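You operate a simulated robot arm through the tools that you are given. There is no shell and no other tool.

You run a simulated robot arm. Do the job below in one go: nothing can be reset, and whatever is moved stays where it is left.

JOB
Switch the main isolator off, then take both lids off the cable duct.
Fine: swing each clip clear; lay the lids on the brown table.

Only the result counts: the job must be done as asked and must still hold three seconds after the hand-in. Knocking over, shifting, dropping, spilling or breaking anything else fails it. Lids that push on must go on centred and level and be pressed home; caps that screw on are set level and turned clockwise until they are tight.

ROBOT AND FRAMES
A 7-joint arm with a two-finger parallel gripper on a trunk, on a base that drives. Base frame: it is fixed to the floor where the robot stands at the start and does not move with it; the origin is under the middle of the robot, x ahead of it, y to its left, z up. Units: m, rad, N and s.
Its first joint turns from -2.601 to 2.601 rad. Places, roughly: black duct clip [0.7, -0.7, 1.4]; cracked duct lid (6x27x4 cm) [0.7, -0.7, 1.1]; duct lid (6x27x4 cm) [0.7, -0.7, 1.4]; lock of the junction box [0.8, -0.5, 1.7]; lock of the main cabinet [1, 0.1, 1.5]; loose duct lid (6x27x4 cm) [1.1, 0.1, 1.8]; main isolator [1, 0, 1.1]; red duct clip [0.7, -0.7, 1]; top of the brown table [0.7, -0.4, 0.8]. Payload 3.5 kg.
The TCP is the grasp point between the finger pads, 0.023 m short of the fingertips. In the tool frame z runs along the fingers and y along their closing line. Largest opening 0.094 m; finger width 0.038, thickness 0.01; the body of the gripper, 0.054 by 0.096 m, starts 0.039 m behind the TCP.
Orientation is that of the tool frame in the base frame, as a unit quaternion [x, y, z, w]. With the fingers straight down and closing along the base's y, the tool's x points along the base's -x, its y along +y and its z along -z.

CONTROLS
- The arm moves only by the tool step_arm. Its argument "targets" is a list of rows, each a list of 7 numbers: the opening in per cent of the stroke, from 0 (shut) to 100 (fully open), then the shift along the tool's x, y, z in units of 250 mm (1.0 is 250 mm), then the turn, a rotation vector about the tool's x, y, z in units of 60 degrees (1.0 is 60 degrees). In form: [[grip, x, y, z, ax, ay, az], ...]. A call has 1 to 20 rows; each row is the pose to reach, as a shift and turn from the pose commanded when the call began, along the tool's axes at that moment. A call with a number of a shift or a turn outside -1 to 1 is refused whole. Each row takes 0.2 s and may step no farther than 0.05 m and 0.15 rad from the row before; otherwise, or with a gripper value out of range, the whole call is refused. A pose out of reach is approached as far as the arm can. The call stops where the force on the tool passes 50 N (or 10 N more than at its start, if that is more) or the arm is blocked; 0.2 s more then pass. Each finger travels about 0.153 m/s and halts on what it meets, pressing with about 44 N; the grip force reading is that of the motor and also rises with nothing between the fingers. The clock runs only during rows and for 0.2 s after the last one: add rows that repeat a pose to give the fingers time. It gives the time, the measured TCP pose, the force on the tool (base axes), the opening and the grip force at its end, in the units of the frame above (readings bear some noise), with the torque about the TCP (base axes, N m) and any sound that the robot's microphone picked up.
- Cameras (640 x 400 px; columns grow to the right, rows downward): "scene" is now at [-0.2398, 0.165, 1.3074]; the picture's right is [-0.27, -0.96, 0.00], its down [-0.17, 0.05, -0.98] and it looks along [0.95, -0.26, -0.18] (base axes); focal length 248 px, centre (320, 200). "wrist" rides on the gripper at [0.086, 0.016, -0.074] in the tool frame; the picture's right is [-0.18, 0.98, 0.00], its down [-0.58, -0.11, -0.81] and it looks along [-0.79, -0.15, 0.59] (tool axes); focal length 243 px, centre (320, 200). There is no depth. A picture from a camera that has moved, and an enlarged one, comes with that camera's place and axes in the base frame and with its lens.
- capture(camera): a new picture of that camera. The clock stands still meanwhile.
- base_move(legs): drives the robot by 1 to 6 legs, each [ahead, left, turn to the left] in m, m and rad, along the robot's own axes; the way and the turn of a leg run together, so that a leg with both is an arc; at most 1.5 m and 3.142 rad a leg. The arm and the cameras ride along, it lands a little off, and it stops where it bumps. It gives what a move gives.
- aim_head(pan, tilt): turns the head with the scene camera to pan (to the left, within 2.496 rad either way) and tilt (down, from -0.506 to 1.204), counted from straight ahead of the robot. It gives what a move gives.
- close_up(camera, box): a new picture of the part [left, top, right, bottom] of that camera's present view, enlarged. The clock stands still meanwhile.
- hand_in(): hands the job in; it is judged then, once.

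Nothing tells you exact positions but the pictures and the camera data. Unless the task says otherwise, let go and move clear before handing in.

The tools are called after "Request:" as a command line: name --pt "numbers of a row" for each row, then --argument value for the rest, lists and objects as JSON in quotes. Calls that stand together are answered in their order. step_arm: Moves the arm, as the interface text tells. Its arguments: {"type":"object","properties":{"targets":{"type":"array"}},"required":["targets"]} The other tools are called the same way: base_move (legs) drives the base; aim_head (pan, tilt) turns the head that bears the scene camera; capture (camera) takes a picture; close_up (camera, box) takes an enlarged picture of a part of a camera's view; hand_in () hands the job in.

At the start:

```text
clock: 0.0
position: [0.7848, 0.1098, 0.9997]
tcp_rot: [-0.001, 1.0, 0.0, -0.001]
contact_force: [1.2, 0.1, -0.1]
wrist_torque: [0.01, 0.01, 0.01]
opening: 0.0942
finger_force: 0.1
robot x, y, heading: [-0.0029, 0.0014, -0.006]
head pan, tilt: [-0.272, 0.182]
```

scene: 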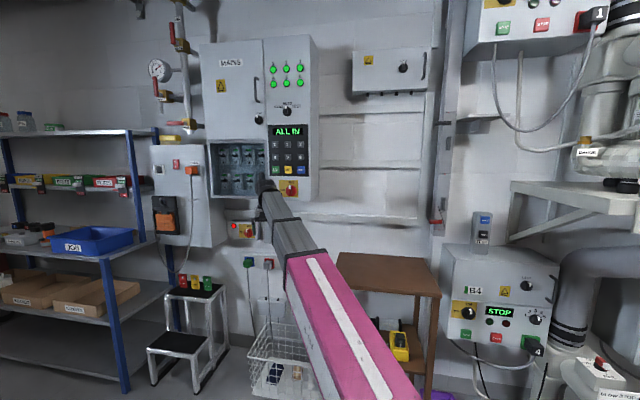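
wrist: 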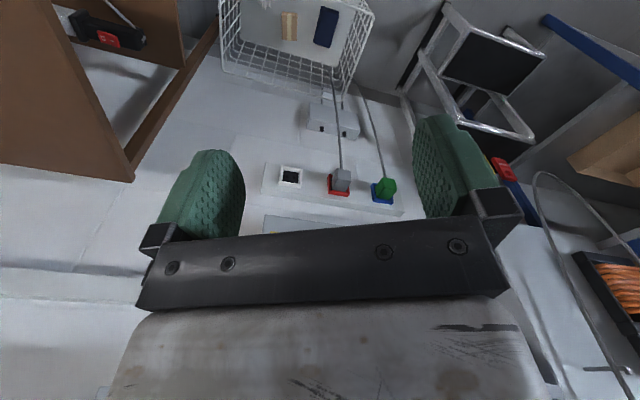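

I see a main cabinet with a panel ahead, a brown table to the right of it, and a vertical duct near its right side. I will look closer at the isolator and the duct before moving.

Request:
close_up --camera "scene" --box '[200, 120, 340, 260]'

Request:
close_up --camera "scene" --box '[320, 30, 480, 250]'

Request:
close_up --camera "scene" --box '[320, 220, 480, 400]'

```text
2.86 times, centred on (270, 190) of scene
camera zoom: at [-0.2398, 0.165, 1.3074], right [-0.27, -0.96, 0.0], down [-0.17, 0.05, -0.98], along [0.95, -0.26, -0.18], focal length 707 px, centre (463, 229)
```

zoom: 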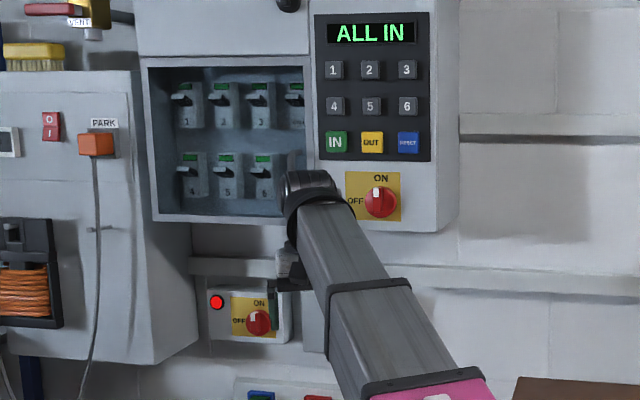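

```text
1.82 times, centred on (400, 140) of scene
camera zoom: at [-0.2398, 0.165, 1.3074], right [-0.27, -0.96, 0.0], down [-0.17, 0.05, -0.98], along [0.95, -0.26, -0.18], focal length 450 px, centre (174, 309)
```

zoom: 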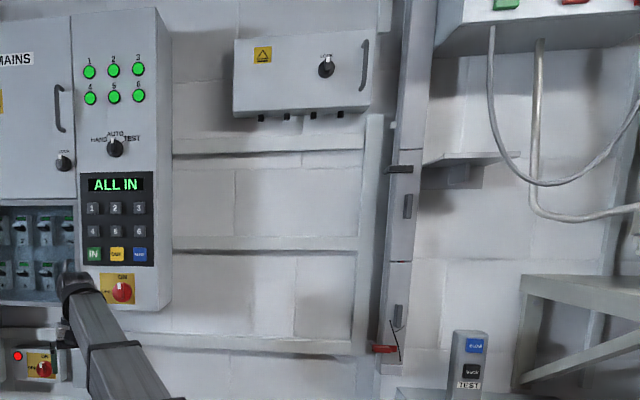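

```text
2.22 times, centred on (400, 310) of scene
camera zoom: at [-0.2398, 0.165, 1.3074], right [-0.27, -0.96, 0.0], down [-0.17, 0.05, -0.98], along [0.95, -0.26, -0.18], focal length 550 px, centre (142, -44)
```

zoom: 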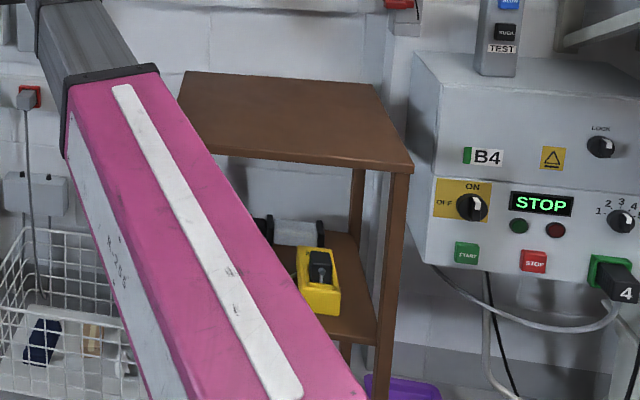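

The red knob on yellow at the main cabinet's lower right, by my ray about [1.0, -0.02, 1.13], matches the main isolator; a similar one below at about z 0.93 is something else. I zoom in on both, and on the duct's parts.

Request:
close_up --camera "scene" --box '[268, 170, 308, 205]'

Request:
close_up --camera "scene" --box '[400, 60, 470, 150]'

Request:
close_up --camera "scene" --box '[400, 140, 470, 240]'

Request:
close_up --camera "scene" --box '[400, 0, 480, 80]'

```text
11.43 times, centred on (288, 188) of scene
camera zoom: at [-0.2398, 0.165, 1.3074], right [-0.27, -0.96, 0.0], down [-0.17, 0.05, -0.98], along [0.95, -0.26, -0.18], focal length 2829 px, centre (686, 343)
```

zoom: 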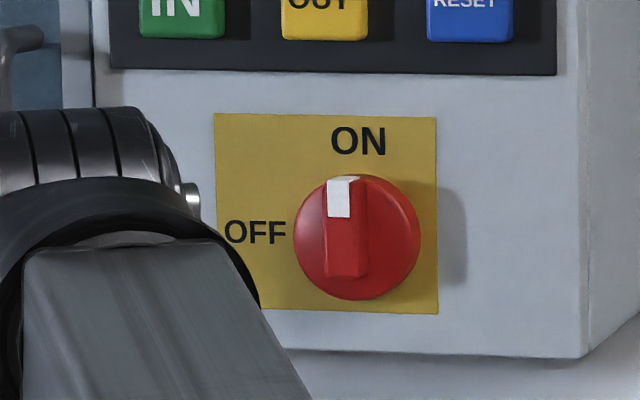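

```text
4.44 times, centred on (435, 105) of scene
camera zoom: at [-0.2398, 0.165, 1.3074], right [-0.27, -0.96, 0.0], down [-0.17, 0.05, -0.98], along [0.95, -0.26, -0.18], focal length 1100 px, centre (-191, 622)
```

zoom: 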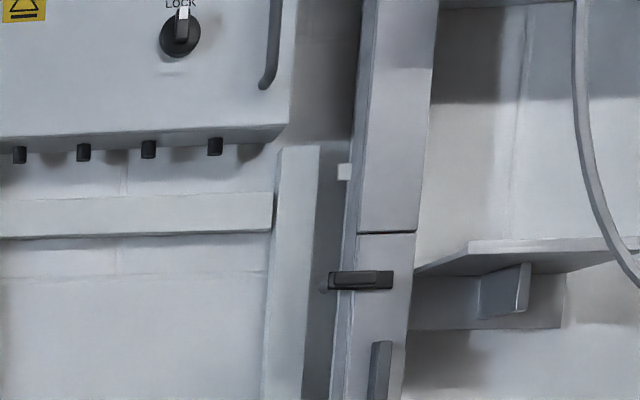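

```text
4.00 times, centred on (435, 190) of scene
camera zoom: at [-0.2398, 0.165, 1.3074], right [-0.27, -0.96, 0.0], down [-0.17, 0.05, -0.98], along [0.95, -0.26, -0.18], focal length 990 px, centre (-140, 240)
```

zoom: 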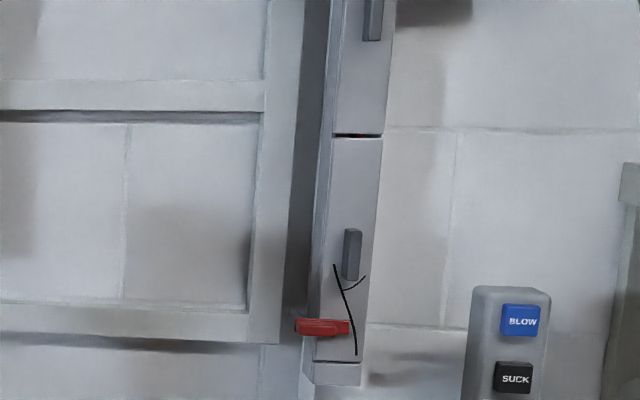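

```text
5.00 times, centred on (440, 40) of scene
camera zoom: at [-0.2398, 0.165, 1.3074], right [-0.27, -0.96, 0.0], down [-0.17, 0.05, -0.98], along [0.95, -0.26, -0.18], focal length 1238 px, centre (-280, 1000)
```

zoom: 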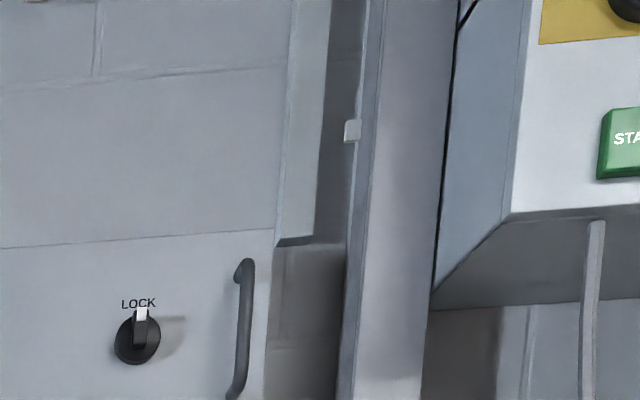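

The isolator stands at ON (white mark up), OFF is to its left. Now I turn the head to the duct and table for a straighter look.

Request:
aim_head --pan -0.75 --tilt 0.0

Request:
capture --camera "scene"

Request:
close_up --camera "scene" --box '[240, 100, 400, 200]'

Request:
close_up --camera "scene" --box '[240, 180, 400, 280]'

```text
clock: 0.9
position: [0.785, 0.1104, 1.0001]
tcp_rot: [0.0, 1.0, 0.0, 0.0]
contact_force: [-0.2, -0.5, 0.4]
wrist_torque: [-0.01, 0.02, -0.03]
opening: 0.0939
finger_force: 0.1
robot x, y, heading: [-0.0001, -0.0042, 0.0]
head pan, tilt: [-0.75, 0.0]
```

```text
taken
camera scene: at [-0.2635, 0.1287, 1.3241], right [-0.68, -0.73, 0.0], down [0.0, 0.0, -1.0], along [0.73, -0.68, 0.0], focal length 248 px, centre (320, 200)
```

scene: 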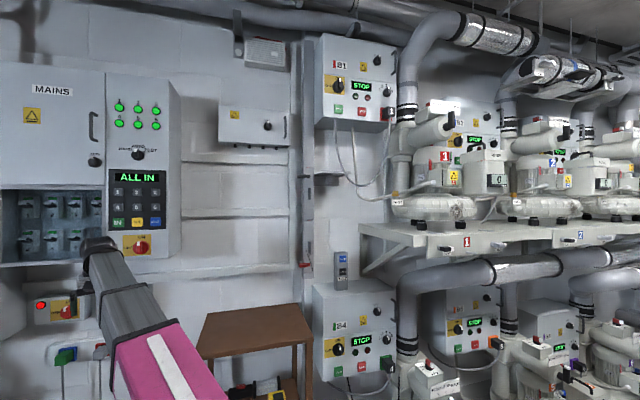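

```text
4.00 times, centred on (320, 150) of scene
camera zoom: at [-0.2635, 0.1287, 1.3241], right [-0.68, -0.73, 0.0], down [0.0, 0.0, -1.0], along [0.73, -0.68, 0.0], focal length 990 px, centre (320, 400)
```

zoom: 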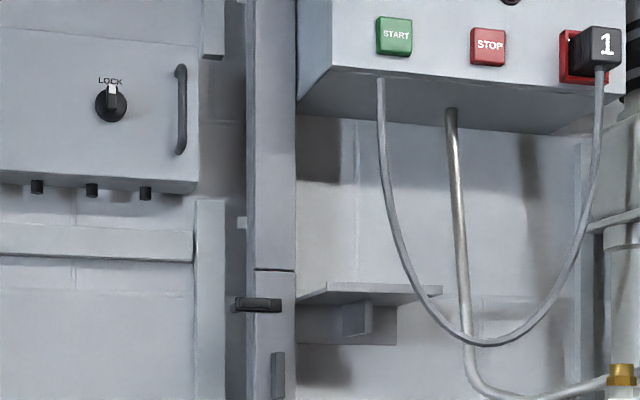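

```text
4.00 times, centred on (320, 230) of scene
camera zoom: at [-0.2635, 0.1287, 1.3241], right [-0.68, -0.73, 0.0], down [0.0, 0.0, -1.0], along [0.73, -0.68, 0.0], focal length 990 px, centre (320, 80)
```

zoom: 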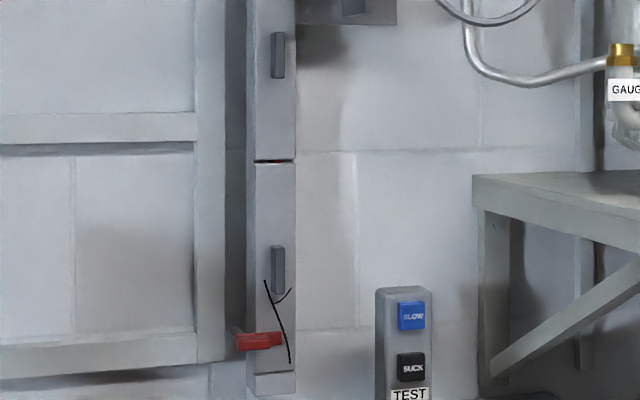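

The duct runs up the wall at the right of the table; the wall seems turned about 25° (its inward normal near yaw -25°). I zoom in on clips, handles and the cabinet edges to measure the angles.

Request:
close_up --camera "scene" --box '[290, 160, 326, 182]'

Request:
close_up --camera "scene" --box '[290, 255, 326, 282]'

Request:
close_up --camera "scene" --box '[90, 140, 190, 270]'

Request:
close_up --camera "scene" --box '[180, 280, 330, 400]'

```text
16.00 times, centred on (308, 171) of scene
camera zoom: at [-0.2635, 0.1287, 1.3241], right [-0.68, -0.73, 0.0], down [0.0, 0.0, -1.0], along [0.73, -0.68, 0.0], focal length 3961 px, centre (512, 664)
```

zoom: 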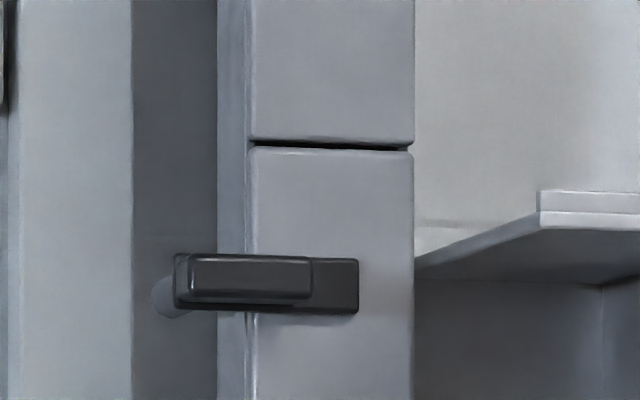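

```text
14.81 times, centred on (308, 268) of scene
camera zoom: at [-0.2635, 0.1287, 1.3241], right [-0.68, -0.73, 0.0], down [0.0, 0.0, -1.0], along [0.73, -0.68, 0.0], focal length 3667 px, centre (498, -815)
```

zoom: 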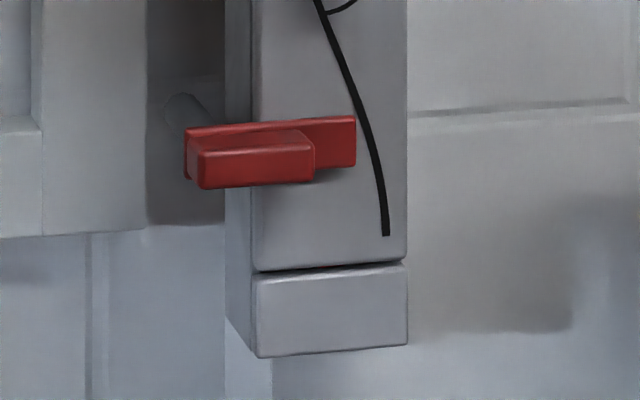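

```text
3.08 times, centred on (140, 205) of scene
camera zoom: at [-0.2635, 0.1287, 1.3241], right [-0.68, -0.73, 0.0], down [0.0, 0.0, -1.0], along [0.73, -0.68, 0.0], focal length 762 px, centre (874, 185)
```

zoom: 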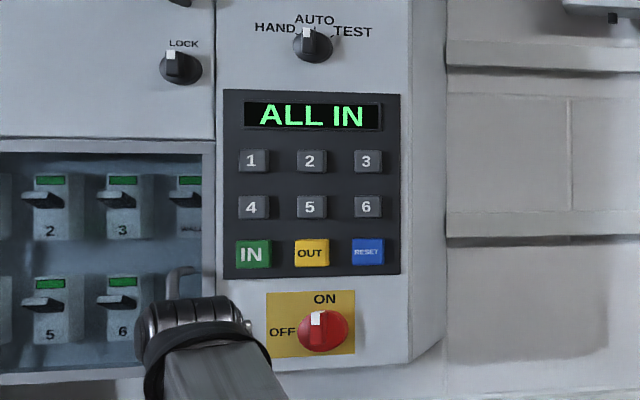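

```text
3.33 times, centred on (255, 340) of scene
camera zoom: at [-0.2635, 0.1287, 1.3241], right [-0.68, -0.73, 0.0], down [0.0, 0.0, -1.0], along [0.73, -0.68, 0.0], focal length 825 px, centre (537, -267)
```

zoom: 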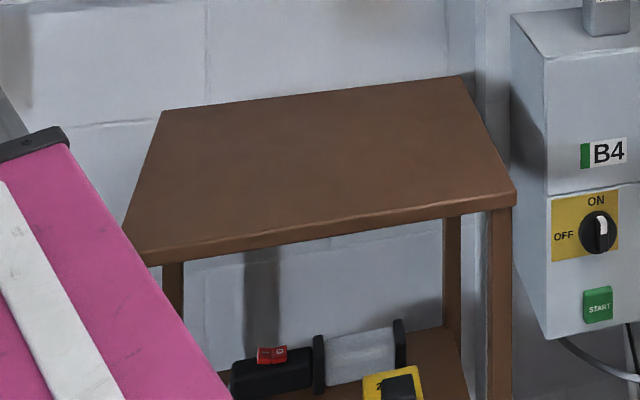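

The wall, table and lids all share a yaw of about -28°, clips pivot at their left end on a post with a raised tab on top. I now pitch the gripper from pointing down to pointing level, in place, well in front of the cabinet.

Request:
step_arm --pt "100 0 0 0 0 -0.125 0" --pt "100 0 0 0 0 -0.25 0" --pt "100 0 0 0 0 -0.375 0" --pt "100 0 0 0 0 -0.5 0" --pt "100 0 0 0 0 -0.625 0" --pt "100 0 0 0 0 -0.75 0"

```text
clock: 2.3
position: [0.7849, 0.1084, 0.9996]
tcp_rot: [-0.001, 0.923, 0.001, 0.384]
contact_force: [0.4, 0.2, -0.3]
wrist_torque: [-0.02, 0.01, 0.0]
opening: 0.0937
finger_force: 0.0
robot x, y, heading: [0.001, 0.0001, -0.001]
head pan, tilt: [-0.75, 0.0]
```

The tool now points 45° down-forward, as intended. I complete the pitch to level.

Request:
step_arm --pt "100 0 0 0 0 -0.125 0" --pt "100 0 0 0 0 -0.25 0" --pt "100 0 0 0 0 -0.375 0" --pt "100 0 0 0 0 -0.5 0" --pt "100 0 0 0 0 -0.625 0" --pt "100 0 0 0 0 -0.75 0"

Request:
capture --camera "wrist"

Request:
capture --camera "scene"

```text
clock: 3.7
position: [0.7839, 0.11, 1.0005]
tcp_rot: [-0.001, 0.707, 0.0, 0.707]
contact_force: [1.1, -0.9, 0.5]
wrist_torque: [-0.01, -0.03, 0.02]
opening: 0.0941
finger_force: 0.0
robot x, y, heading: [0.0014, -0.0026, 0.002]
head pan, tilt: [-0.75, 0.0]
```

```text
taken
camera wrist: at [0.7103, 0.1251, 0.9131], right [0.0, 0.98, 0.18], down [-0.81, -0.11, 0.58], along [0.59, -0.15, 0.79], focal length 243 px, centre (320, 200)
```

wrist: 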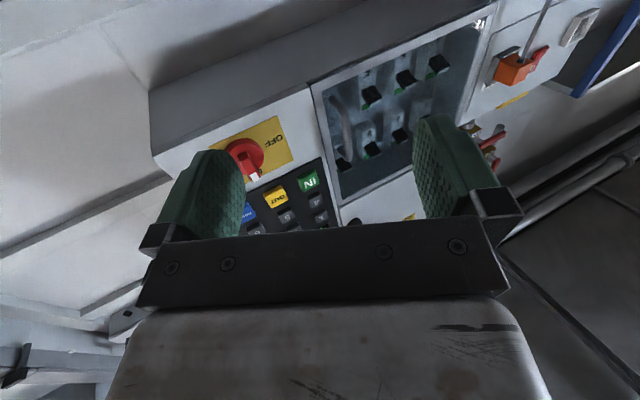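

```text
taken
camera scene: at [-0.2636, 0.1287, 1.3241], right [-0.68, -0.73, 0.0], down [0.0, 0.0, -1.0], along [0.73, -0.68, 0.0], focal length 248 px, centre (320, 200)
```

scene: 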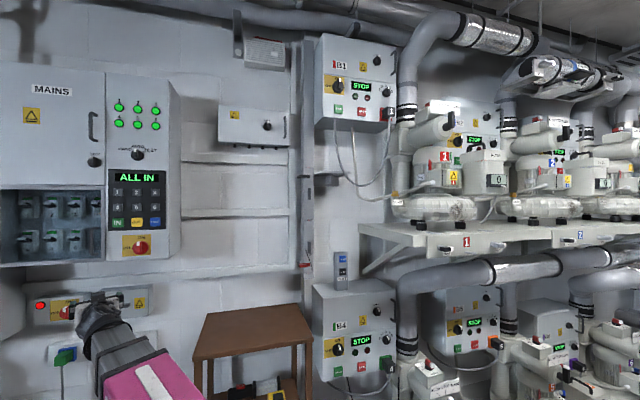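

The wrist camera now sees the isolator knob; both cameras put it near [0.96, -0.02, 1.13]. I zoom in with both for a tight fix.

Request:
close_up --camera "wrist" --box '[190, 100, 330, 190]'

Request:
close_up --camera "scene" --box '[110, 225, 170, 262]'

```text
4.44 times, centred on (260, 145) of wrist
camera zoom: at [0.7103, 0.1251, 0.9131], right [0.0, 0.98, 0.18], down [-0.81, -0.11, 0.58], along [0.59, -0.15, 0.79], focal length 1078 px, centre (587, 444)
```

zoom: 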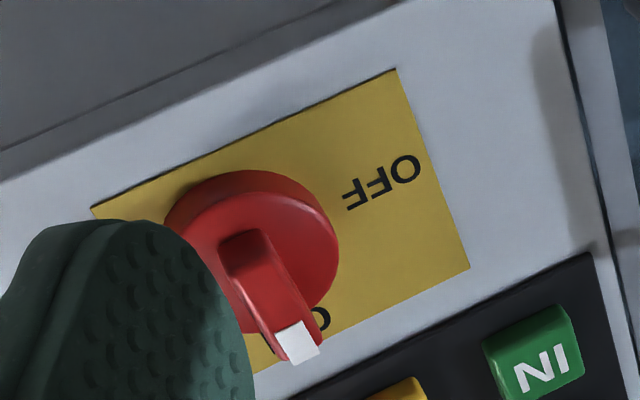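

```text
10.67 times, centred on (140, 244) of scene
camera zoom: at [-0.2636, 0.1287, 1.3241], right [-0.68, -0.73, 0.0], down [0.0, 0.0, -1.0], along [0.73, -0.68, 0.0], focal length 2640 px, centre (2240, -264)
```

zoom: 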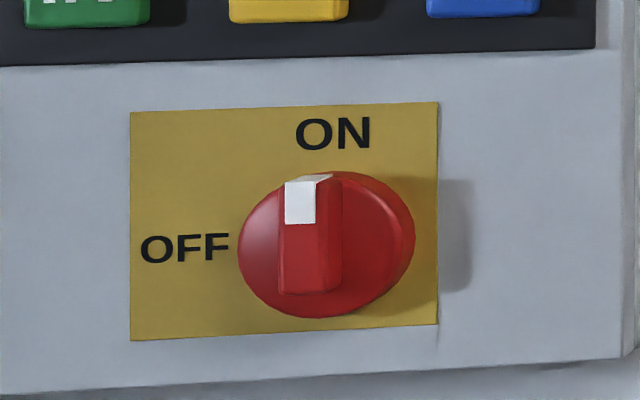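

The panel face is about n=0.869 along its normal, the knob's bar front about 0.843 at [0.945, -0.014, 1.135], bar vertical, about 14 mm thick. I yaw the tool square to the panel and move to a standoff in front of the knob.

Request:
step_arm --pt "100 -0.133 -0.058 0.035 0.116 0 0" --pt "100 -0.266 -0.116 0.07 0.232 0 0" --pt "100 -0.399 -0.174 0.105 0.348 0 0" --pt "100 -0.532 -0.232 0.139 0.463 0 0"

Request:
capture --camera "wrist"

Request:
capture --camera "scene"

```text
clock: 4.7
position: [0.8195, 0.0505, 1.1329]
tcp_rot: [0.171, 0.686, -0.169, 0.687]
contact_force: [-0.1, 0.0, -0.2]
wrist_torque: [0.01, -0.02, 0.03]
opening: 0.094
finger_force: 0.2
robot x, y, heading: [0.0014, -0.0022, -0.003]
head pan, tilt: [-0.75, 0.0]
```

```text
taken
camera wrist: at [0.7608, 0.0997, 1.0459], right [0.46, 0.87, 0.18], down [-0.76, 0.28, 0.58], along [0.45, -0.41, 0.79], focal length 243 px, centre (320, 200)
```

wrist: 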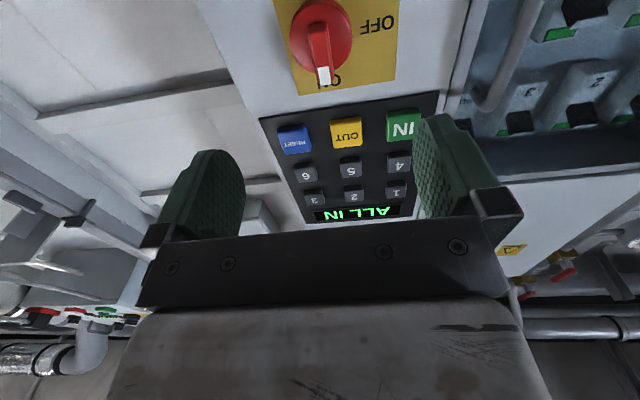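

```text
taken
camera scene: at [-0.2636, 0.1286, 1.3241], right [-0.68, -0.73, 0.0], down [0.0, 0.0, -1.0], along [0.73, -0.68, 0.0], focal length 248 px, centre (320, 200)
```

scene: 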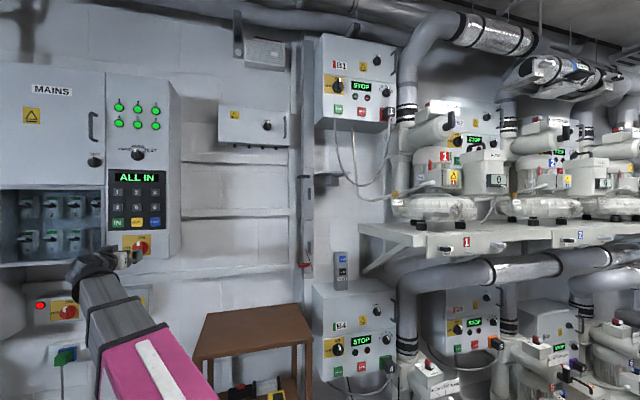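

The tool now faces the panel squarely. I zoom on the knob in the wrist view to fix its axis.

Request:
close_up --camera "wrist" --box '[260, 0, 420, 100]'

```text
4.00 times, centred on (340, 50) of wrist
camera zoom: at [0.7608, 0.0997, 1.0459], right [0.46, 0.87, 0.18], down [-0.76, 0.28, 0.58], along [0.45, -0.41, 0.79], focal length 970 px, centre (240, 800)
```

zoom: 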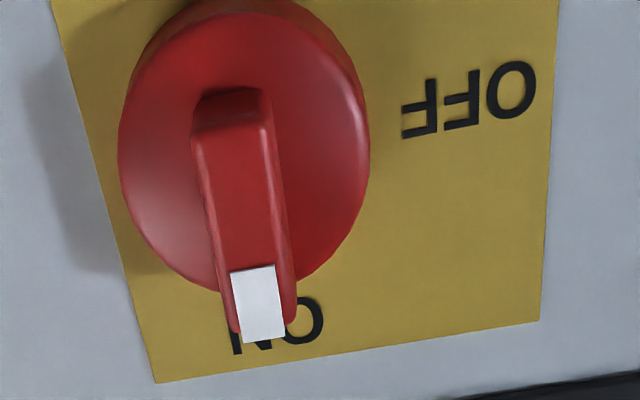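

The knob axis lies on the tool axis within about a millimetre; the bar runs from 14 mm below it to 29 mm above. I advance until the fingertips overlap the bar by a few millimetres, then look.

Request:
step_arm --pt "70 0 0 0.165 0 0 0" --pt "60 0 0 0.33 0 0 0" --pt "50 0 0.004 0.46 0 0 0" --pt "50 0 0.004 0.494 0 0 0"

Request:
capture --camera "wrist"

Request:
close_up --camera "scene" --box '[90, 220, 170, 270]'

```text
clock: 5.7
position: [0.9288, -0.0042, 1.1324]
tcp_rot: [0.17, 0.686, -0.17, 0.686]
contact_force: [0.1, -0.8, 0.7]
wrist_torque: [0.0, 0.02, -0.03]
opening: 0.0471
finger_force: 0.1
robot x, y, heading: [0.0014, -0.0003, 0.0]
head pan, tilt: [-0.75, 0.0]
```

```text
taken
camera wrist: at [0.8702, 0.044, 1.0452], right [0.46, 0.87, 0.18], down [-0.76, 0.28, 0.58], along [0.45, -0.41, 0.79], focal length 243 px, centre (320, 200)
```

wrist: 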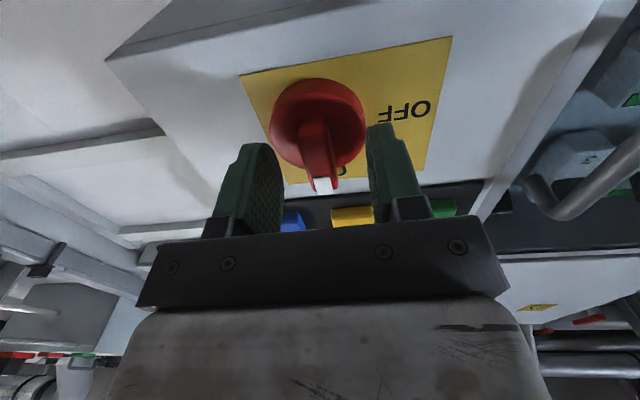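

```text
8.00 times, centred on (130, 245) of scene
camera zoom: at [-0.2636, 0.1286, 1.3241], right [-0.68, -0.73, 0.0], down [0.0, 0.0, -1.0], along [0.73, -0.68, 0.0], focal length 1980 px, centre (1840, -160)
```

zoom: 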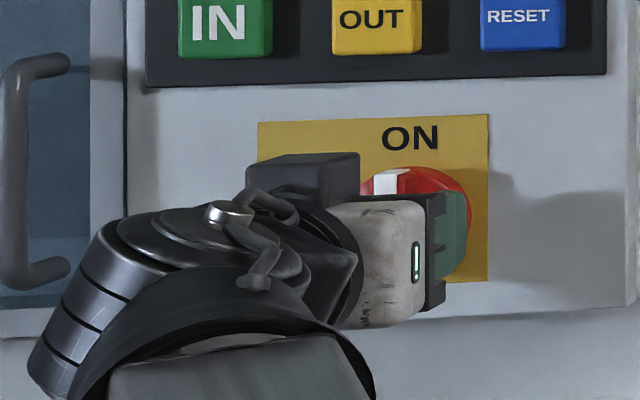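

The fingers straddle the bar. I zoom to judge how deep they are beside it.

Request:
close_up --camera "wrist" --box '[220, 60, 460, 240]'

```text
2.22 times, centred on (340, 150) of wrist
camera zoom: at [0.8702, 0.044, 1.0452], right [0.46, 0.87, 0.18], down [-0.76, 0.28, 0.58], along [0.45, -0.41, 0.79], focal length 539 px, centre (276, 311)
```

zoom: 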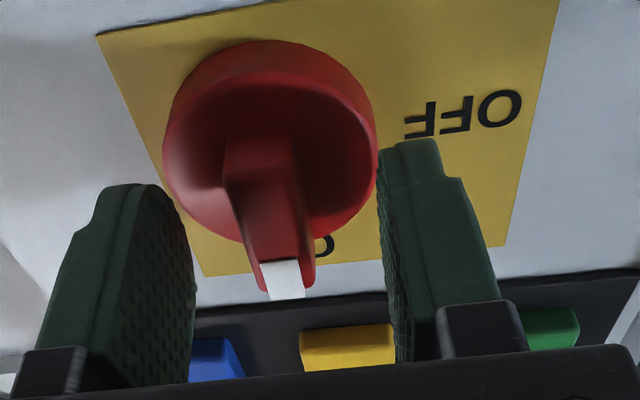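

The fingertips overlap the bar's front by about 10 mm with roughly 12 mm to the disc. I go 6 mm deeper and close gently on the bar.

Request:
step_arm --pt "50 0 0 0.012 0 0 0" --pt "50 0 0 0.024 0 0 0" --pt "30 0 0 0.024 0 0 0" --pt "20 0 0 0.024 0 0 0" --pt "10 0 0 0.024 0 0 0" --pt "0 0 0 0.024 0 0 0" --pt "0 0 0 0.024 0 0 0"

Request:
close_up --camera "wrist" --box '[220, 60, 460, 240]'

```text
clock: 7.3
position: [0.934, -0.0087, 1.1328]
tcp_rot: [0.171, 0.686, -0.171, 0.686]
contact_force: [-5.0, -10.1, -0.4]
wrist_torque: [0.12, 0.21, 0.44]
opening: 0.016
finger_force: 44.3
robot x, y, heading: [-0.0021, 0.0009, 0.002]
head pan, tilt: [-0.75, 0.0]
```

```text
2.22 times, centred on (340, 150) of wrist
camera zoom: at [0.8752, 0.0399, 1.0455], right [0.46, 0.87, 0.18], down [-0.76, 0.28, 0.58], along [0.45, -0.41, 0.79], focal length 539 px, centre (276, 311)
```

zoom: 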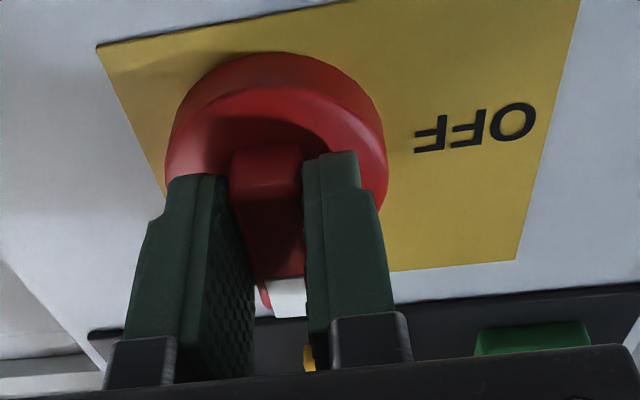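

I hold the bar firmly at 16 mm opening. Now I turn it counter-clockwise (towards OFF) by 45° first and check.

Request:
step_arm --pt "0 0 -0.003 0 0 0 -0.125" --pt "0 0 -0.003 0 0 0 -0.25" --pt "0 0 -0.003 0 0 0 -0.375" --pt "0 0 -0.003 0 0 0 -0.5" --pt "0 0 -0.003 0 0 0 -0.625" --pt "0 0 -0.003 0 0 0 -0.75"

Request:
capture --camera "wrist"

Request:
close_up --camera "scene" --box '[90, 220, 170, 270]'

```text
clock: 8.7
position: [0.9336, -0.0092, 1.1328]
tcp_rot: [-0.106, 0.7, -0.42, 0.568]
contact_force: [-20.1, 1.4, -17.7]
wrist_torque: [0.1, 0.17, 0.95]
opening: 0.0161
finger_force: 44.8
robot x, y, heading: [-0.0001, 0.0008, 0.002]
head pan, tilt: [-0.75, 0.0]
```

```text
taken
camera wrist: at [0.8447, -0.0183, 1.0596], right [0.38, 0.73, -0.57], down [-0.56, 0.67, 0.49], along [0.74, 0.13, 0.66], focal length 243 px, centre (320, 200)
```

wrist: 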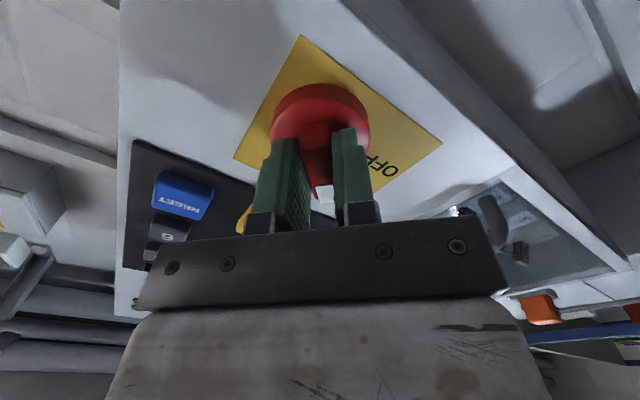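

```text
8.00 times, centred on (130, 245) of scene
camera zoom: at [-0.2639, 0.1288, 1.3241], right [-0.68, -0.73, 0.0], down [0.0, 0.0, -1.0], along [0.73, -0.68, 0.0], focal length 1980 px, centre (1840, -160)
```

zoom: 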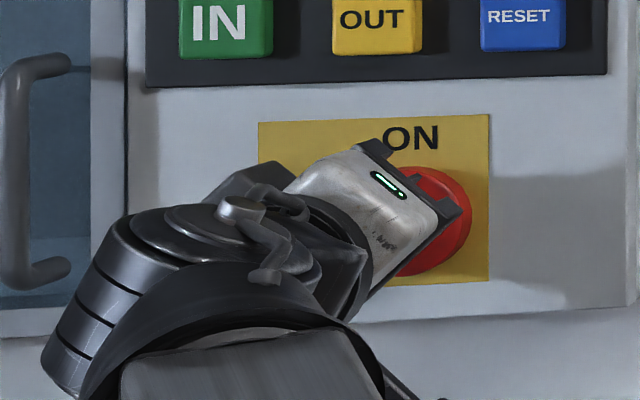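

The knob follows; there is some side load (axis slightly lower than my TCP), so I ease about 1.5 mm down and turn the remaining 45°.

Request:
step_arm --pt "0 0.007 0.0014 -0.004 0 0 -0.06" --pt "0 0.007 0.0014 -0.004 0 0 -0.19" --pt "0 0.007 0.0014 -0.004 0 0 -0.32" --pt "0 0.007 0.0014 -0.004 0 0 -0.45" --pt "0 0.007 0.0014 -0.004 0 0 -0.58" --pt "0 0.007 0.0014 -0.004 0 0 -0.7" --pt "0 0.007 0.0014 -0.004 0 0 -0.75"

Request:
capture --camera "wrist"

Request:
close_up --camera "scene" --box '[90, 220, 170, 270]'

```text
clock: 10.3
position: [0.9332, -0.0101, 1.1317]
tcp_rot: [0.366, -0.604, 0.606, -0.366]
contact_force: [17.0, 6.0, 12.9]
wrist_torque: [0.01, -0.15, 0.9]
opening: 0.016
finger_force: 44.8
robot x, y, heading: [0.0003, 0.0053, -0.003]
head pan, tilt: [-0.75, 0.0]
```

```text
taken
camera wrist: at [0.8278, -0.0508, 1.1153], right [0.09, 0.16, -0.98], down [-0.44, 0.89, 0.11], along [0.89, 0.43, 0.15], focal length 243 px, centre (320, 200)
```

wrist: 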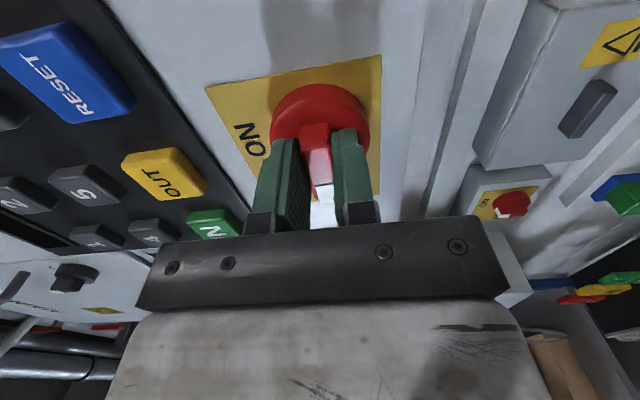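

```text
8.00 times, centred on (130, 245) of scene
camera zoom: at [-0.2632, 0.1289, 1.3241], right [-0.68, -0.73, 0.0], down [0.0, 0.0, -1.0], along [0.73, -0.68, 0.0], focal length 1980 px, centre (1840, -160)
```

zoom: 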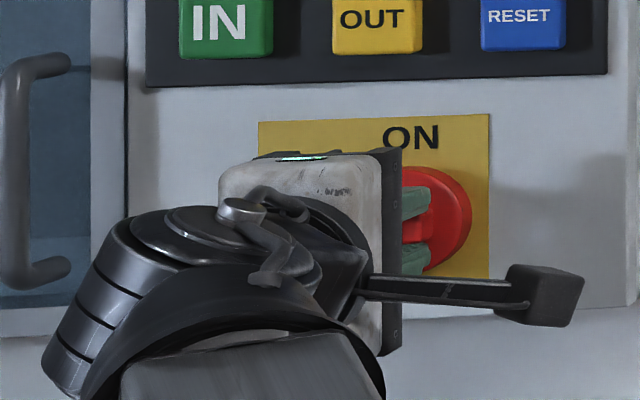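

The bar is now level, pointing left to OFF. I release and back away to check where it stays.

Request:
step_arm --pt "20 0 0 0 0 0 0" --pt "35 0 0 0 0 0 0" --pt "50 0 0 0 0 0 0" --pt "50 0 0 -0.1 0 0 0" --pt "50 0 0 -0.25 0 0 0" --pt "50 0 0 -0.44 0 0 0" --pt "50 0 0 -0.6 0 0 0"

Request:
capture --camera "wrist"

Request:
close_up --camera "scene" --box '[90, 220, 170, 270]'

```text
clock: 11.9
position: [0.7982, 0.0578, 1.1313]
tcp_rot: [0.366, -0.605, 0.606, -0.365]
contact_force: [0.1, -0.4, 0.1]
wrist_torque: [-0.03, -0.04, -0.01]
opening: 0.0469
finger_force: 0.1
robot x, y, heading: [-0.0018, -0.0, -0.002]
head pan, tilt: [-0.75, 0.0]
```

```text
taken
camera wrist: at [0.6914, 0.0158, 1.1146], right [0.09, 0.16, -0.98], down [-0.44, 0.89, 0.11], along [0.89, 0.42, 0.15], focal length 243 px, centre (320, 200)
```

wrist: 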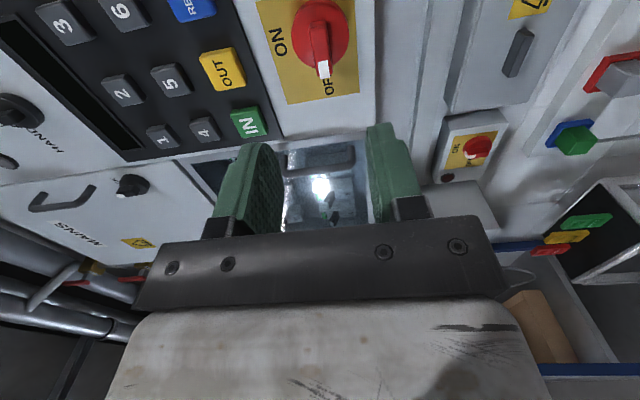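

```text
8.00 times, centred on (130, 245) of scene
camera zoom: at [-0.2635, 0.1287, 1.3241], right [-0.68, -0.73, 0.0], down [0.0, 0.0, -1.0], along [0.73, -0.68, 0.0], focal length 1980 px, centre (1840, -160)
```

zoom: 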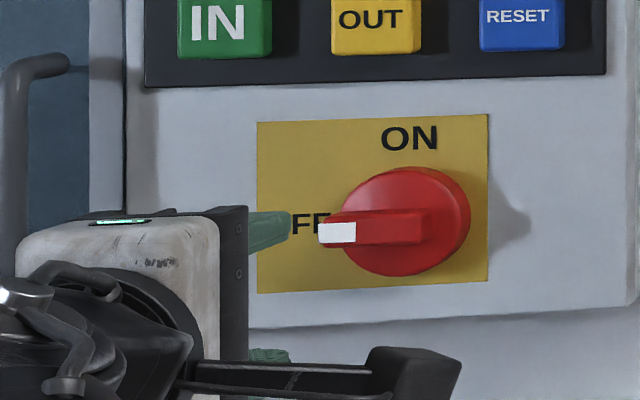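

The isolator stays at OFF. I look at the whole cabinet to see that it took effect.

Request:
capture --camera "scene"

```text
taken
camera scene: at [-0.2635, 0.1287, 1.3241], right [-0.68, -0.73, 0.0], down [0.0, 0.0, -1.0], along [0.73, -0.68, 0.0], focal length 248 px, centre (320, 200)
```

scene: 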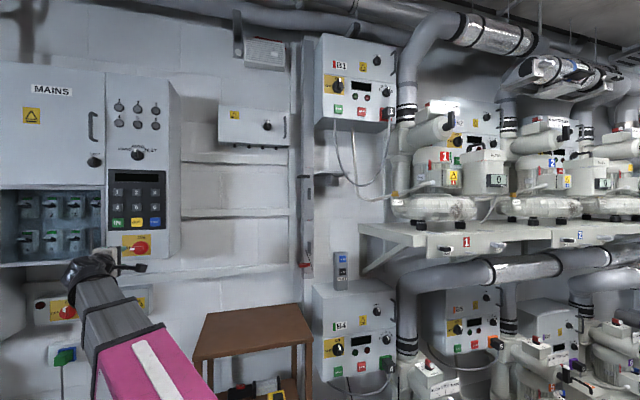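

All panels have gone dark, so the isolator is off. Now I retract the arm, turn the base square to the wall, and drive slightly right and ahead towards the duct, keeping well clear of the table.

Request:
step_arm --pt "50 0 0 -0.15 0 0 0" --pt "50 0 0 -0.3 0 0 0" --pt "50 0 0 -0.45 0 0 0" --pt "50 0 0 -0.6 0 0 0"

Request:
base_move --legs '[[0, 0, -0.485]]'

Request:
aim_head --pan -0.2 --tilt 0.3

Request:
capture --camera "scene"

```text
clock: 12.9
position: [0.6628, 0.1312, 1.1317]
tcp_rot: [-0.366, 0.606, -0.605, 0.365]
contact_force: [0.3, -0.7, 0.1]
wrist_torque: [0.0, 0.01, -0.01]
opening: 0.0471
finger_force: 0.0
robot x, y, heading: [0.0004, 0.0001, -0.002]
head pan, tilt: [-0.75, 0.0]
```

```text
clock: 14.7
position: [0.6476, -0.1964, 1.1321]
tcp_rot: [-0.207, 0.676, -0.676, 0.208]
contact_force: [0.0, 0.5, 0.5]
wrist_torque: [-0.01, -0.01, 0.0]
opening: 0.047
finger_force: 0.0
robot x, y, heading: [-0.0019, -0.0034, -0.493]
head pan, tilt: [-0.75, 0.0]
```

```text
clock: 15.7
position: [0.6476, -0.1975, 1.1328]
tcp_rot: [-0.207, 0.676, -0.676, 0.208]
contact_force: [1.0, -0.8, 0.3]
wrist_torque: [-0.03, 0.01, -0.01]
opening: 0.0471
finger_force: 0.1
robot x, y, heading: [0.0002, -0.0008, -0.493]
head pan, tilt: [-0.201, 0.3]
```

```text
taken
camera scene: at [-0.1289, 0.2636, 1.2964], right [-0.64, -0.77, 0.0], down [-0.23, 0.19, -0.96], along [0.74, -0.61, -0.3], focal length 248 px, centre (320, 200)
```

scene: 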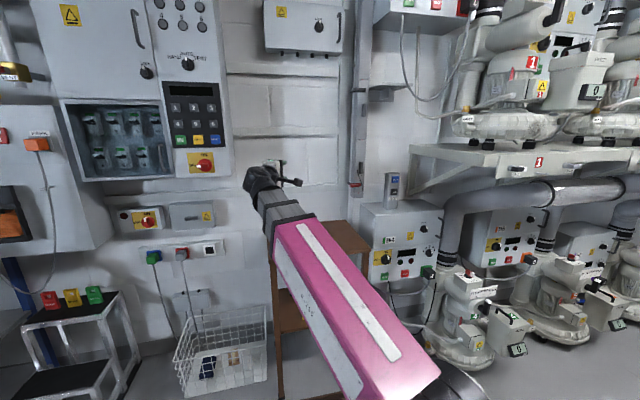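

The base now faces the wall squarely. I drive 10 cm ahead and 15 cm right so that duct and table are both in comfortable reach.

Request:
base_move --legs '[[0.1, -0.15, 0]]'

Request:
step_arm --pt "50 0 -0.1 -0.1 0 -0.117 0" --pt "50 0 -0.2 -0.2 0 -0.234 0" --pt "50 0 -0.3 -0.3 0 -0.35 0" --pt "50 0 -0.4 -0.3 0 -0.46 0"

Request:
aim_head --pan -0.3 --tilt 0.1

Request:
capture --camera "scene"

Request:
capture --camera "wrist"

```text
clock: 17.2
position: [0.6635, -0.3786, 1.1315]
tcp_rot: [-0.207, 0.676, -0.676, 0.206]
contact_force: [0.4, 0.1, 0.2]
wrist_torque: [-0.01, -0.01, 0.01]
opening: 0.0472
finger_force: 0.1
robot x, y, heading: [0.0196, -0.1791, -0.492]
head pan, tilt: [-0.201, 0.3]
```

```text
clock: 18.2
position: [0.6224, -0.3151, 1.2307]
tcp_rot: [0.363, -0.606, 0.608, -0.362]
contact_force: [0.4, -0.4, -0.2]
wrist_torque: [0.0, 0.0, -0.03]
opening: 0.0468
finger_force: 0.0
robot x, y, heading: [0.0196, -0.1804, -0.491]
head pan, tilt: [-0.201, 0.3]
```

```text
clock: 18.9
position: [0.6219, -0.3139, 1.2293]
tcp_rot: [-0.362, 0.607, -0.607, 0.362]
contact_force: [0.8, 0.3, -0.5]
wrist_torque: [-0.01, 0.0, 0.02]
opening: 0.0473
finger_force: 0.0
robot x, y, heading: [0.0189, -0.1796, -0.489]
head pan, tilt: [-0.3, 0.099]
```

```text
taken
camera scene: at [-0.1185, 0.0785, 1.315], right [-0.71, -0.7, 0.0], down [-0.07, 0.07, -0.99], along [0.7, -0.71, -0.1], focal length 248 px, centre (320, 200)
```

scene: 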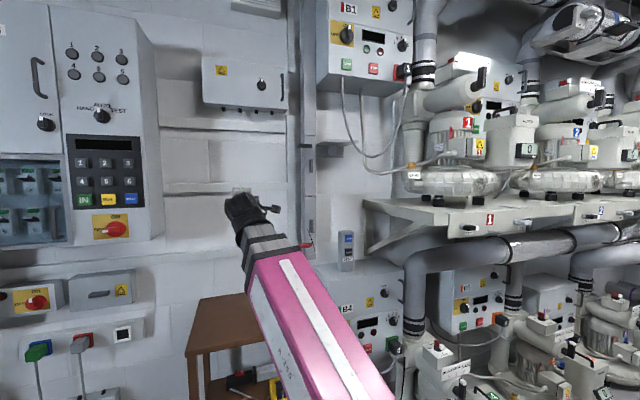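

```text
taken
camera wrist: at [0.5152, -0.3554, 1.2133], right [0.09, 0.16, -0.98], down [-0.43, 0.9, 0.11], along [0.9, 0.42, 0.15], focal length 243 px, centre (320, 200)
```

wrist: 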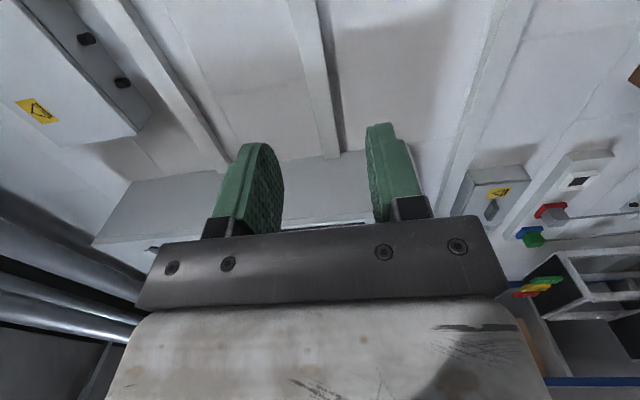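

The tool is again square to the wall (y down, x right), ready for gripping the level clip tabs. I bring it up in front of the black clip, staying about 12 cm off.

Request:
step_arm --pt "60 0.12 -0.108 0.04 0 0 0" --pt "60 0.24 -0.216 0.08 0 0 0" --pt "60 0.36 -0.324 0.12 0 0 0" --pt "60 0.48 -0.432 0.16 0 0 0" --pt "60 0.6 -0.54 0.2 0 0 0" --pt "60 0.72 -0.648 0.24 0 0 0" --pt "60 0.84 -0.756 0.28 0 0 0" --pt "60 0.98 -0.864 0.32 0 0 0"

Request:
capture --camera "wrist"

Request:
capture --camera "scene"

```text
clock: 20.7
position: [0.5771, -0.5677, 1.4472]
tcp_rot: [-0.363, 0.607, -0.607, 0.362]
contact_force: [0.4, -1.0, -0.8]
wrist_torque: [0.0, -0.01, 0.0]
opening: 0.0563
finger_force: 0.2
robot x, y, heading: [0.0141, -0.1806, -0.492]
head pan, tilt: [-0.3, 0.099]
```

```text
taken
camera wrist: at [0.4698, -0.6088, 1.43], right [0.09, 0.16, -0.98], down [-0.43, 0.89, 0.11], along [0.9, 0.42, 0.15], focal length 243 px, centre (320, 200)
```

wrist: 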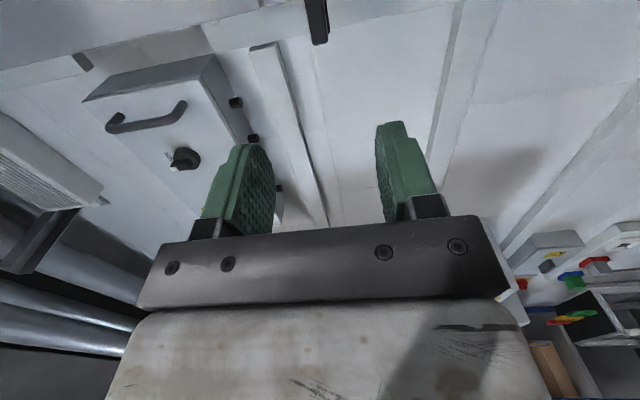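

```text
taken
camera scene: at [-0.1187, 0.0784, 1.315], right [-0.71, -0.7, 0.0], down [-0.07, 0.07, -1.0], along [0.7, -0.71, -0.1], focal length 248 px, centre (320, 200)
```

scene: 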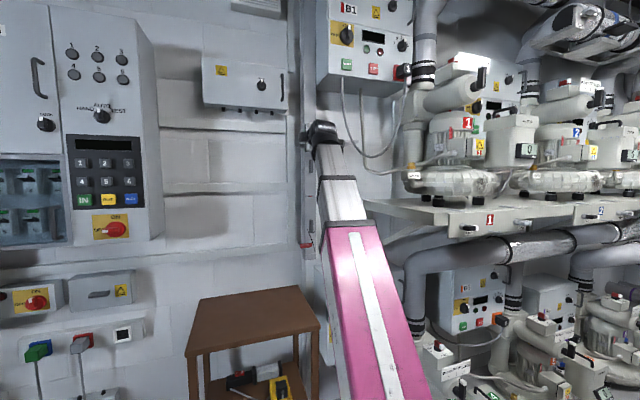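

The black clip shows at the top of the wrist view. I shift 3 cm right and 5 cm closer to see it well.

Request:
step_arm --pt "60 0.06 0 0.1 0 0 0" --pt "60 0.12 0 0.2 0 0 0"

Request:
capture --camera "wrist"

Request:
close_up --camera "wrist" --box '[240, 0, 400, 100]'

Request:
close_up --camera "scene" --box '[285, 110, 345, 160]'

```text
clock: 21.3
position: [0.607, -0.6176, 1.4472]
tcp_rot: [-0.362, 0.608, -0.607, 0.362]
contact_force: [-0.3, 0.5, -0.8]
wrist_torque: [0.0, 0.0, 0.0]
opening: 0.0565
finger_force: 0.0
robot x, y, heading: [0.0182, -0.1807, -0.487]
head pan, tilt: [-0.3, 0.099]
```

```text
taken
camera wrist: at [0.4999, -0.6596, 1.43], right [0.09, 0.16, -0.98], down [-0.43, 0.89, 0.11], along [0.9, 0.42, 0.15], focal length 243 px, centre (320, 200)
```

wrist: 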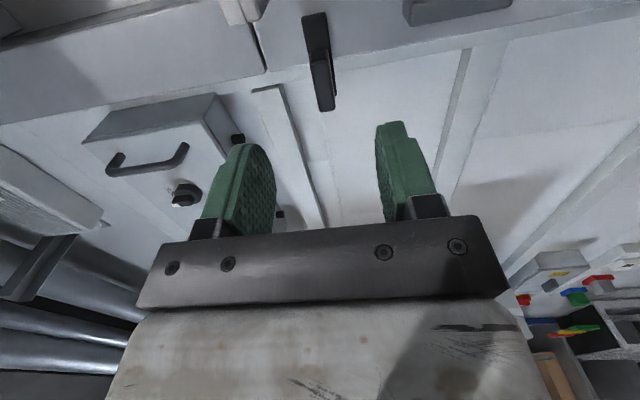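

```text
4.00 times, centred on (320, 50) of wrist
camera zoom: at [0.4999, -0.6596, 1.43], right [0.09, 0.16, -0.98], down [-0.43, 0.89, 0.11], along [0.9, 0.42, 0.15], focal length 970 px, centre (320, 800)
```

zoom: 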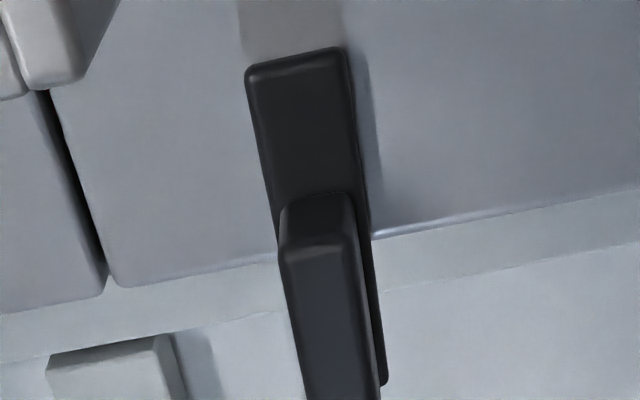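

```text
8.00 times, centred on (315, 135) of scene
camera zoom: at [-0.1186, 0.0784, 1.315], right [-0.71, -0.7, 0.0], down [-0.07, 0.07, -1.0], along [0.7, -0.71, -0.1], focal length 1980 px, centre (360, 720)
```

zoom: 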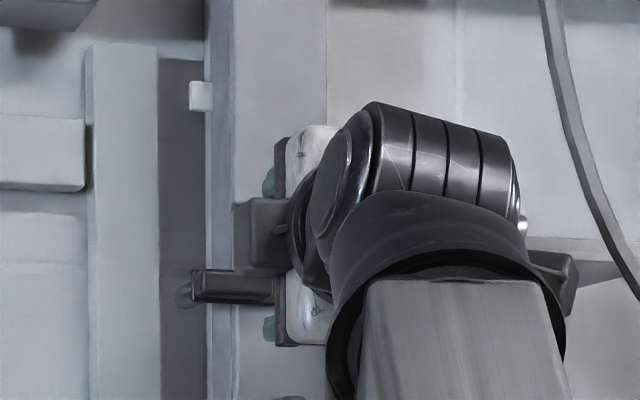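

The black clip's tab spans r 0.234–0.270 at z 1.446, its front near n 0.930 and the base plate front near 0.950, pivot near r 0.241. I advance with open fingers around the tab and close on it.

Request:
step_arm --pt "60 -0.033 0.004 0.13 0 0 0" --pt "60 -0.033 0.004 0.26 0 0 0" --pt "50 -0.033 0.004 0.36 0 0 0" --pt "50 -0.033 0.004 0.388 0 0 0"

Request:
capture --camera "wrist"

Request:
close_up --camera "wrist" --box '[220, 60, 460, 240]'

```text
clock: 22.3
position: [0.6959, -0.659, 1.4459]
tcp_rot: [0.362, -0.607, 0.608, -0.362]
contact_force: [0.3, 0.4, -0.2]
wrist_torque: [0.02, 0.02, 0.02]
opening: 0.0468
finger_force: 0.2
robot x, y, heading: [0.022, -0.1784, -0.492]
head pan, tilt: [-0.3, 0.099]
```

```text
taken
camera wrist: at [0.5894, -0.6996, 1.4292], right [0.09, 0.16, -0.98], down [-0.43, 0.9, 0.11], along [0.9, 0.42, 0.15], focal length 243 px, centre (320, 200)
```

wrist: 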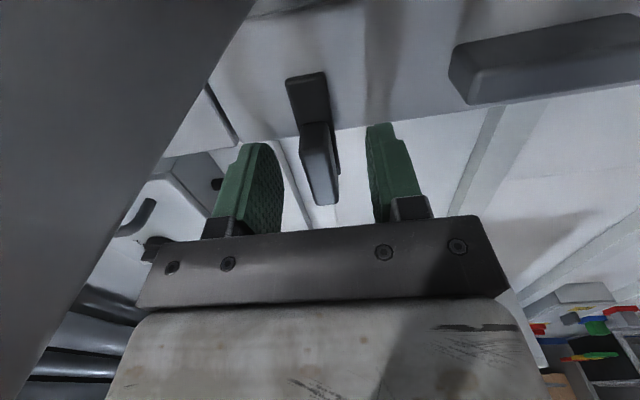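

```text
2.22 times, centred on (340, 150) of wrist
camera zoom: at [0.5894, -0.6996, 1.4292], right [0.09, 0.16, -0.98], down [-0.43, 0.9, 0.11], along [0.9, 0.42, 0.15], focal length 539 px, centre (276, 311)
```

zoom: 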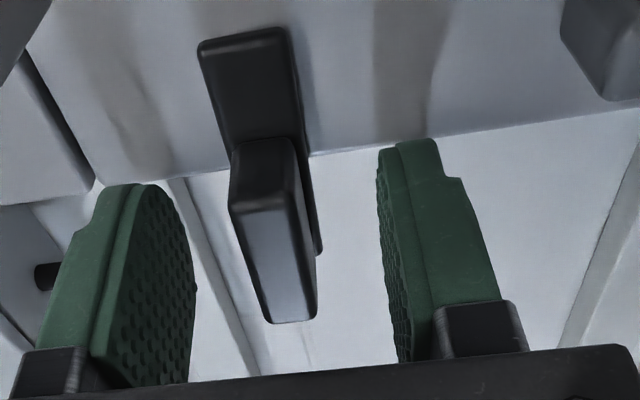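

The tab sits centred between the fingers with nothing touching. I close on it.

Request:
step_arm --pt "30 0 0 0 0 0 0" --pt "20 0 0 0 0 0 0" --pt "10 0 0 0 0 0 0" --pt "0 0 0 0 0 0 0" --pt "0 0 0 0 0 0 0"

Request:
close_up --camera "wrist" --box '[220, 60, 460, 240]'

```text
clock: 23.5
position: [0.6958, -0.6583, 1.4453]
tcp_rot: [-0.362, 0.607, -0.607, 0.362]
contact_force: [0.3, 0.1, 2.9]
wrist_torque: [0.06, -0.02, 0.03]
opening: 0.0135
finger_force: 45.4
robot x, y, heading: [0.0185, -0.1781, -0.49]
head pan, tilt: [-0.3, 0.099]
```

```text
2.22 times, centred on (340, 150) of wrist
camera zoom: at [0.5893, -0.6995, 1.4292], right [0.09, 0.16, -0.98], down [-0.43, 0.89, 0.11], along [0.9, 0.42, 0.15], focal length 539 px, centre (276, 311)
```

zoom: 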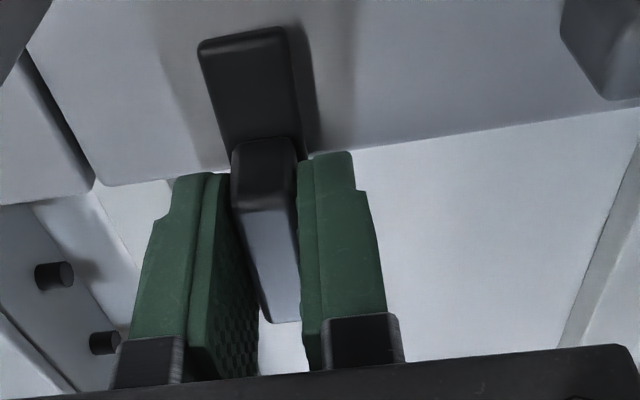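

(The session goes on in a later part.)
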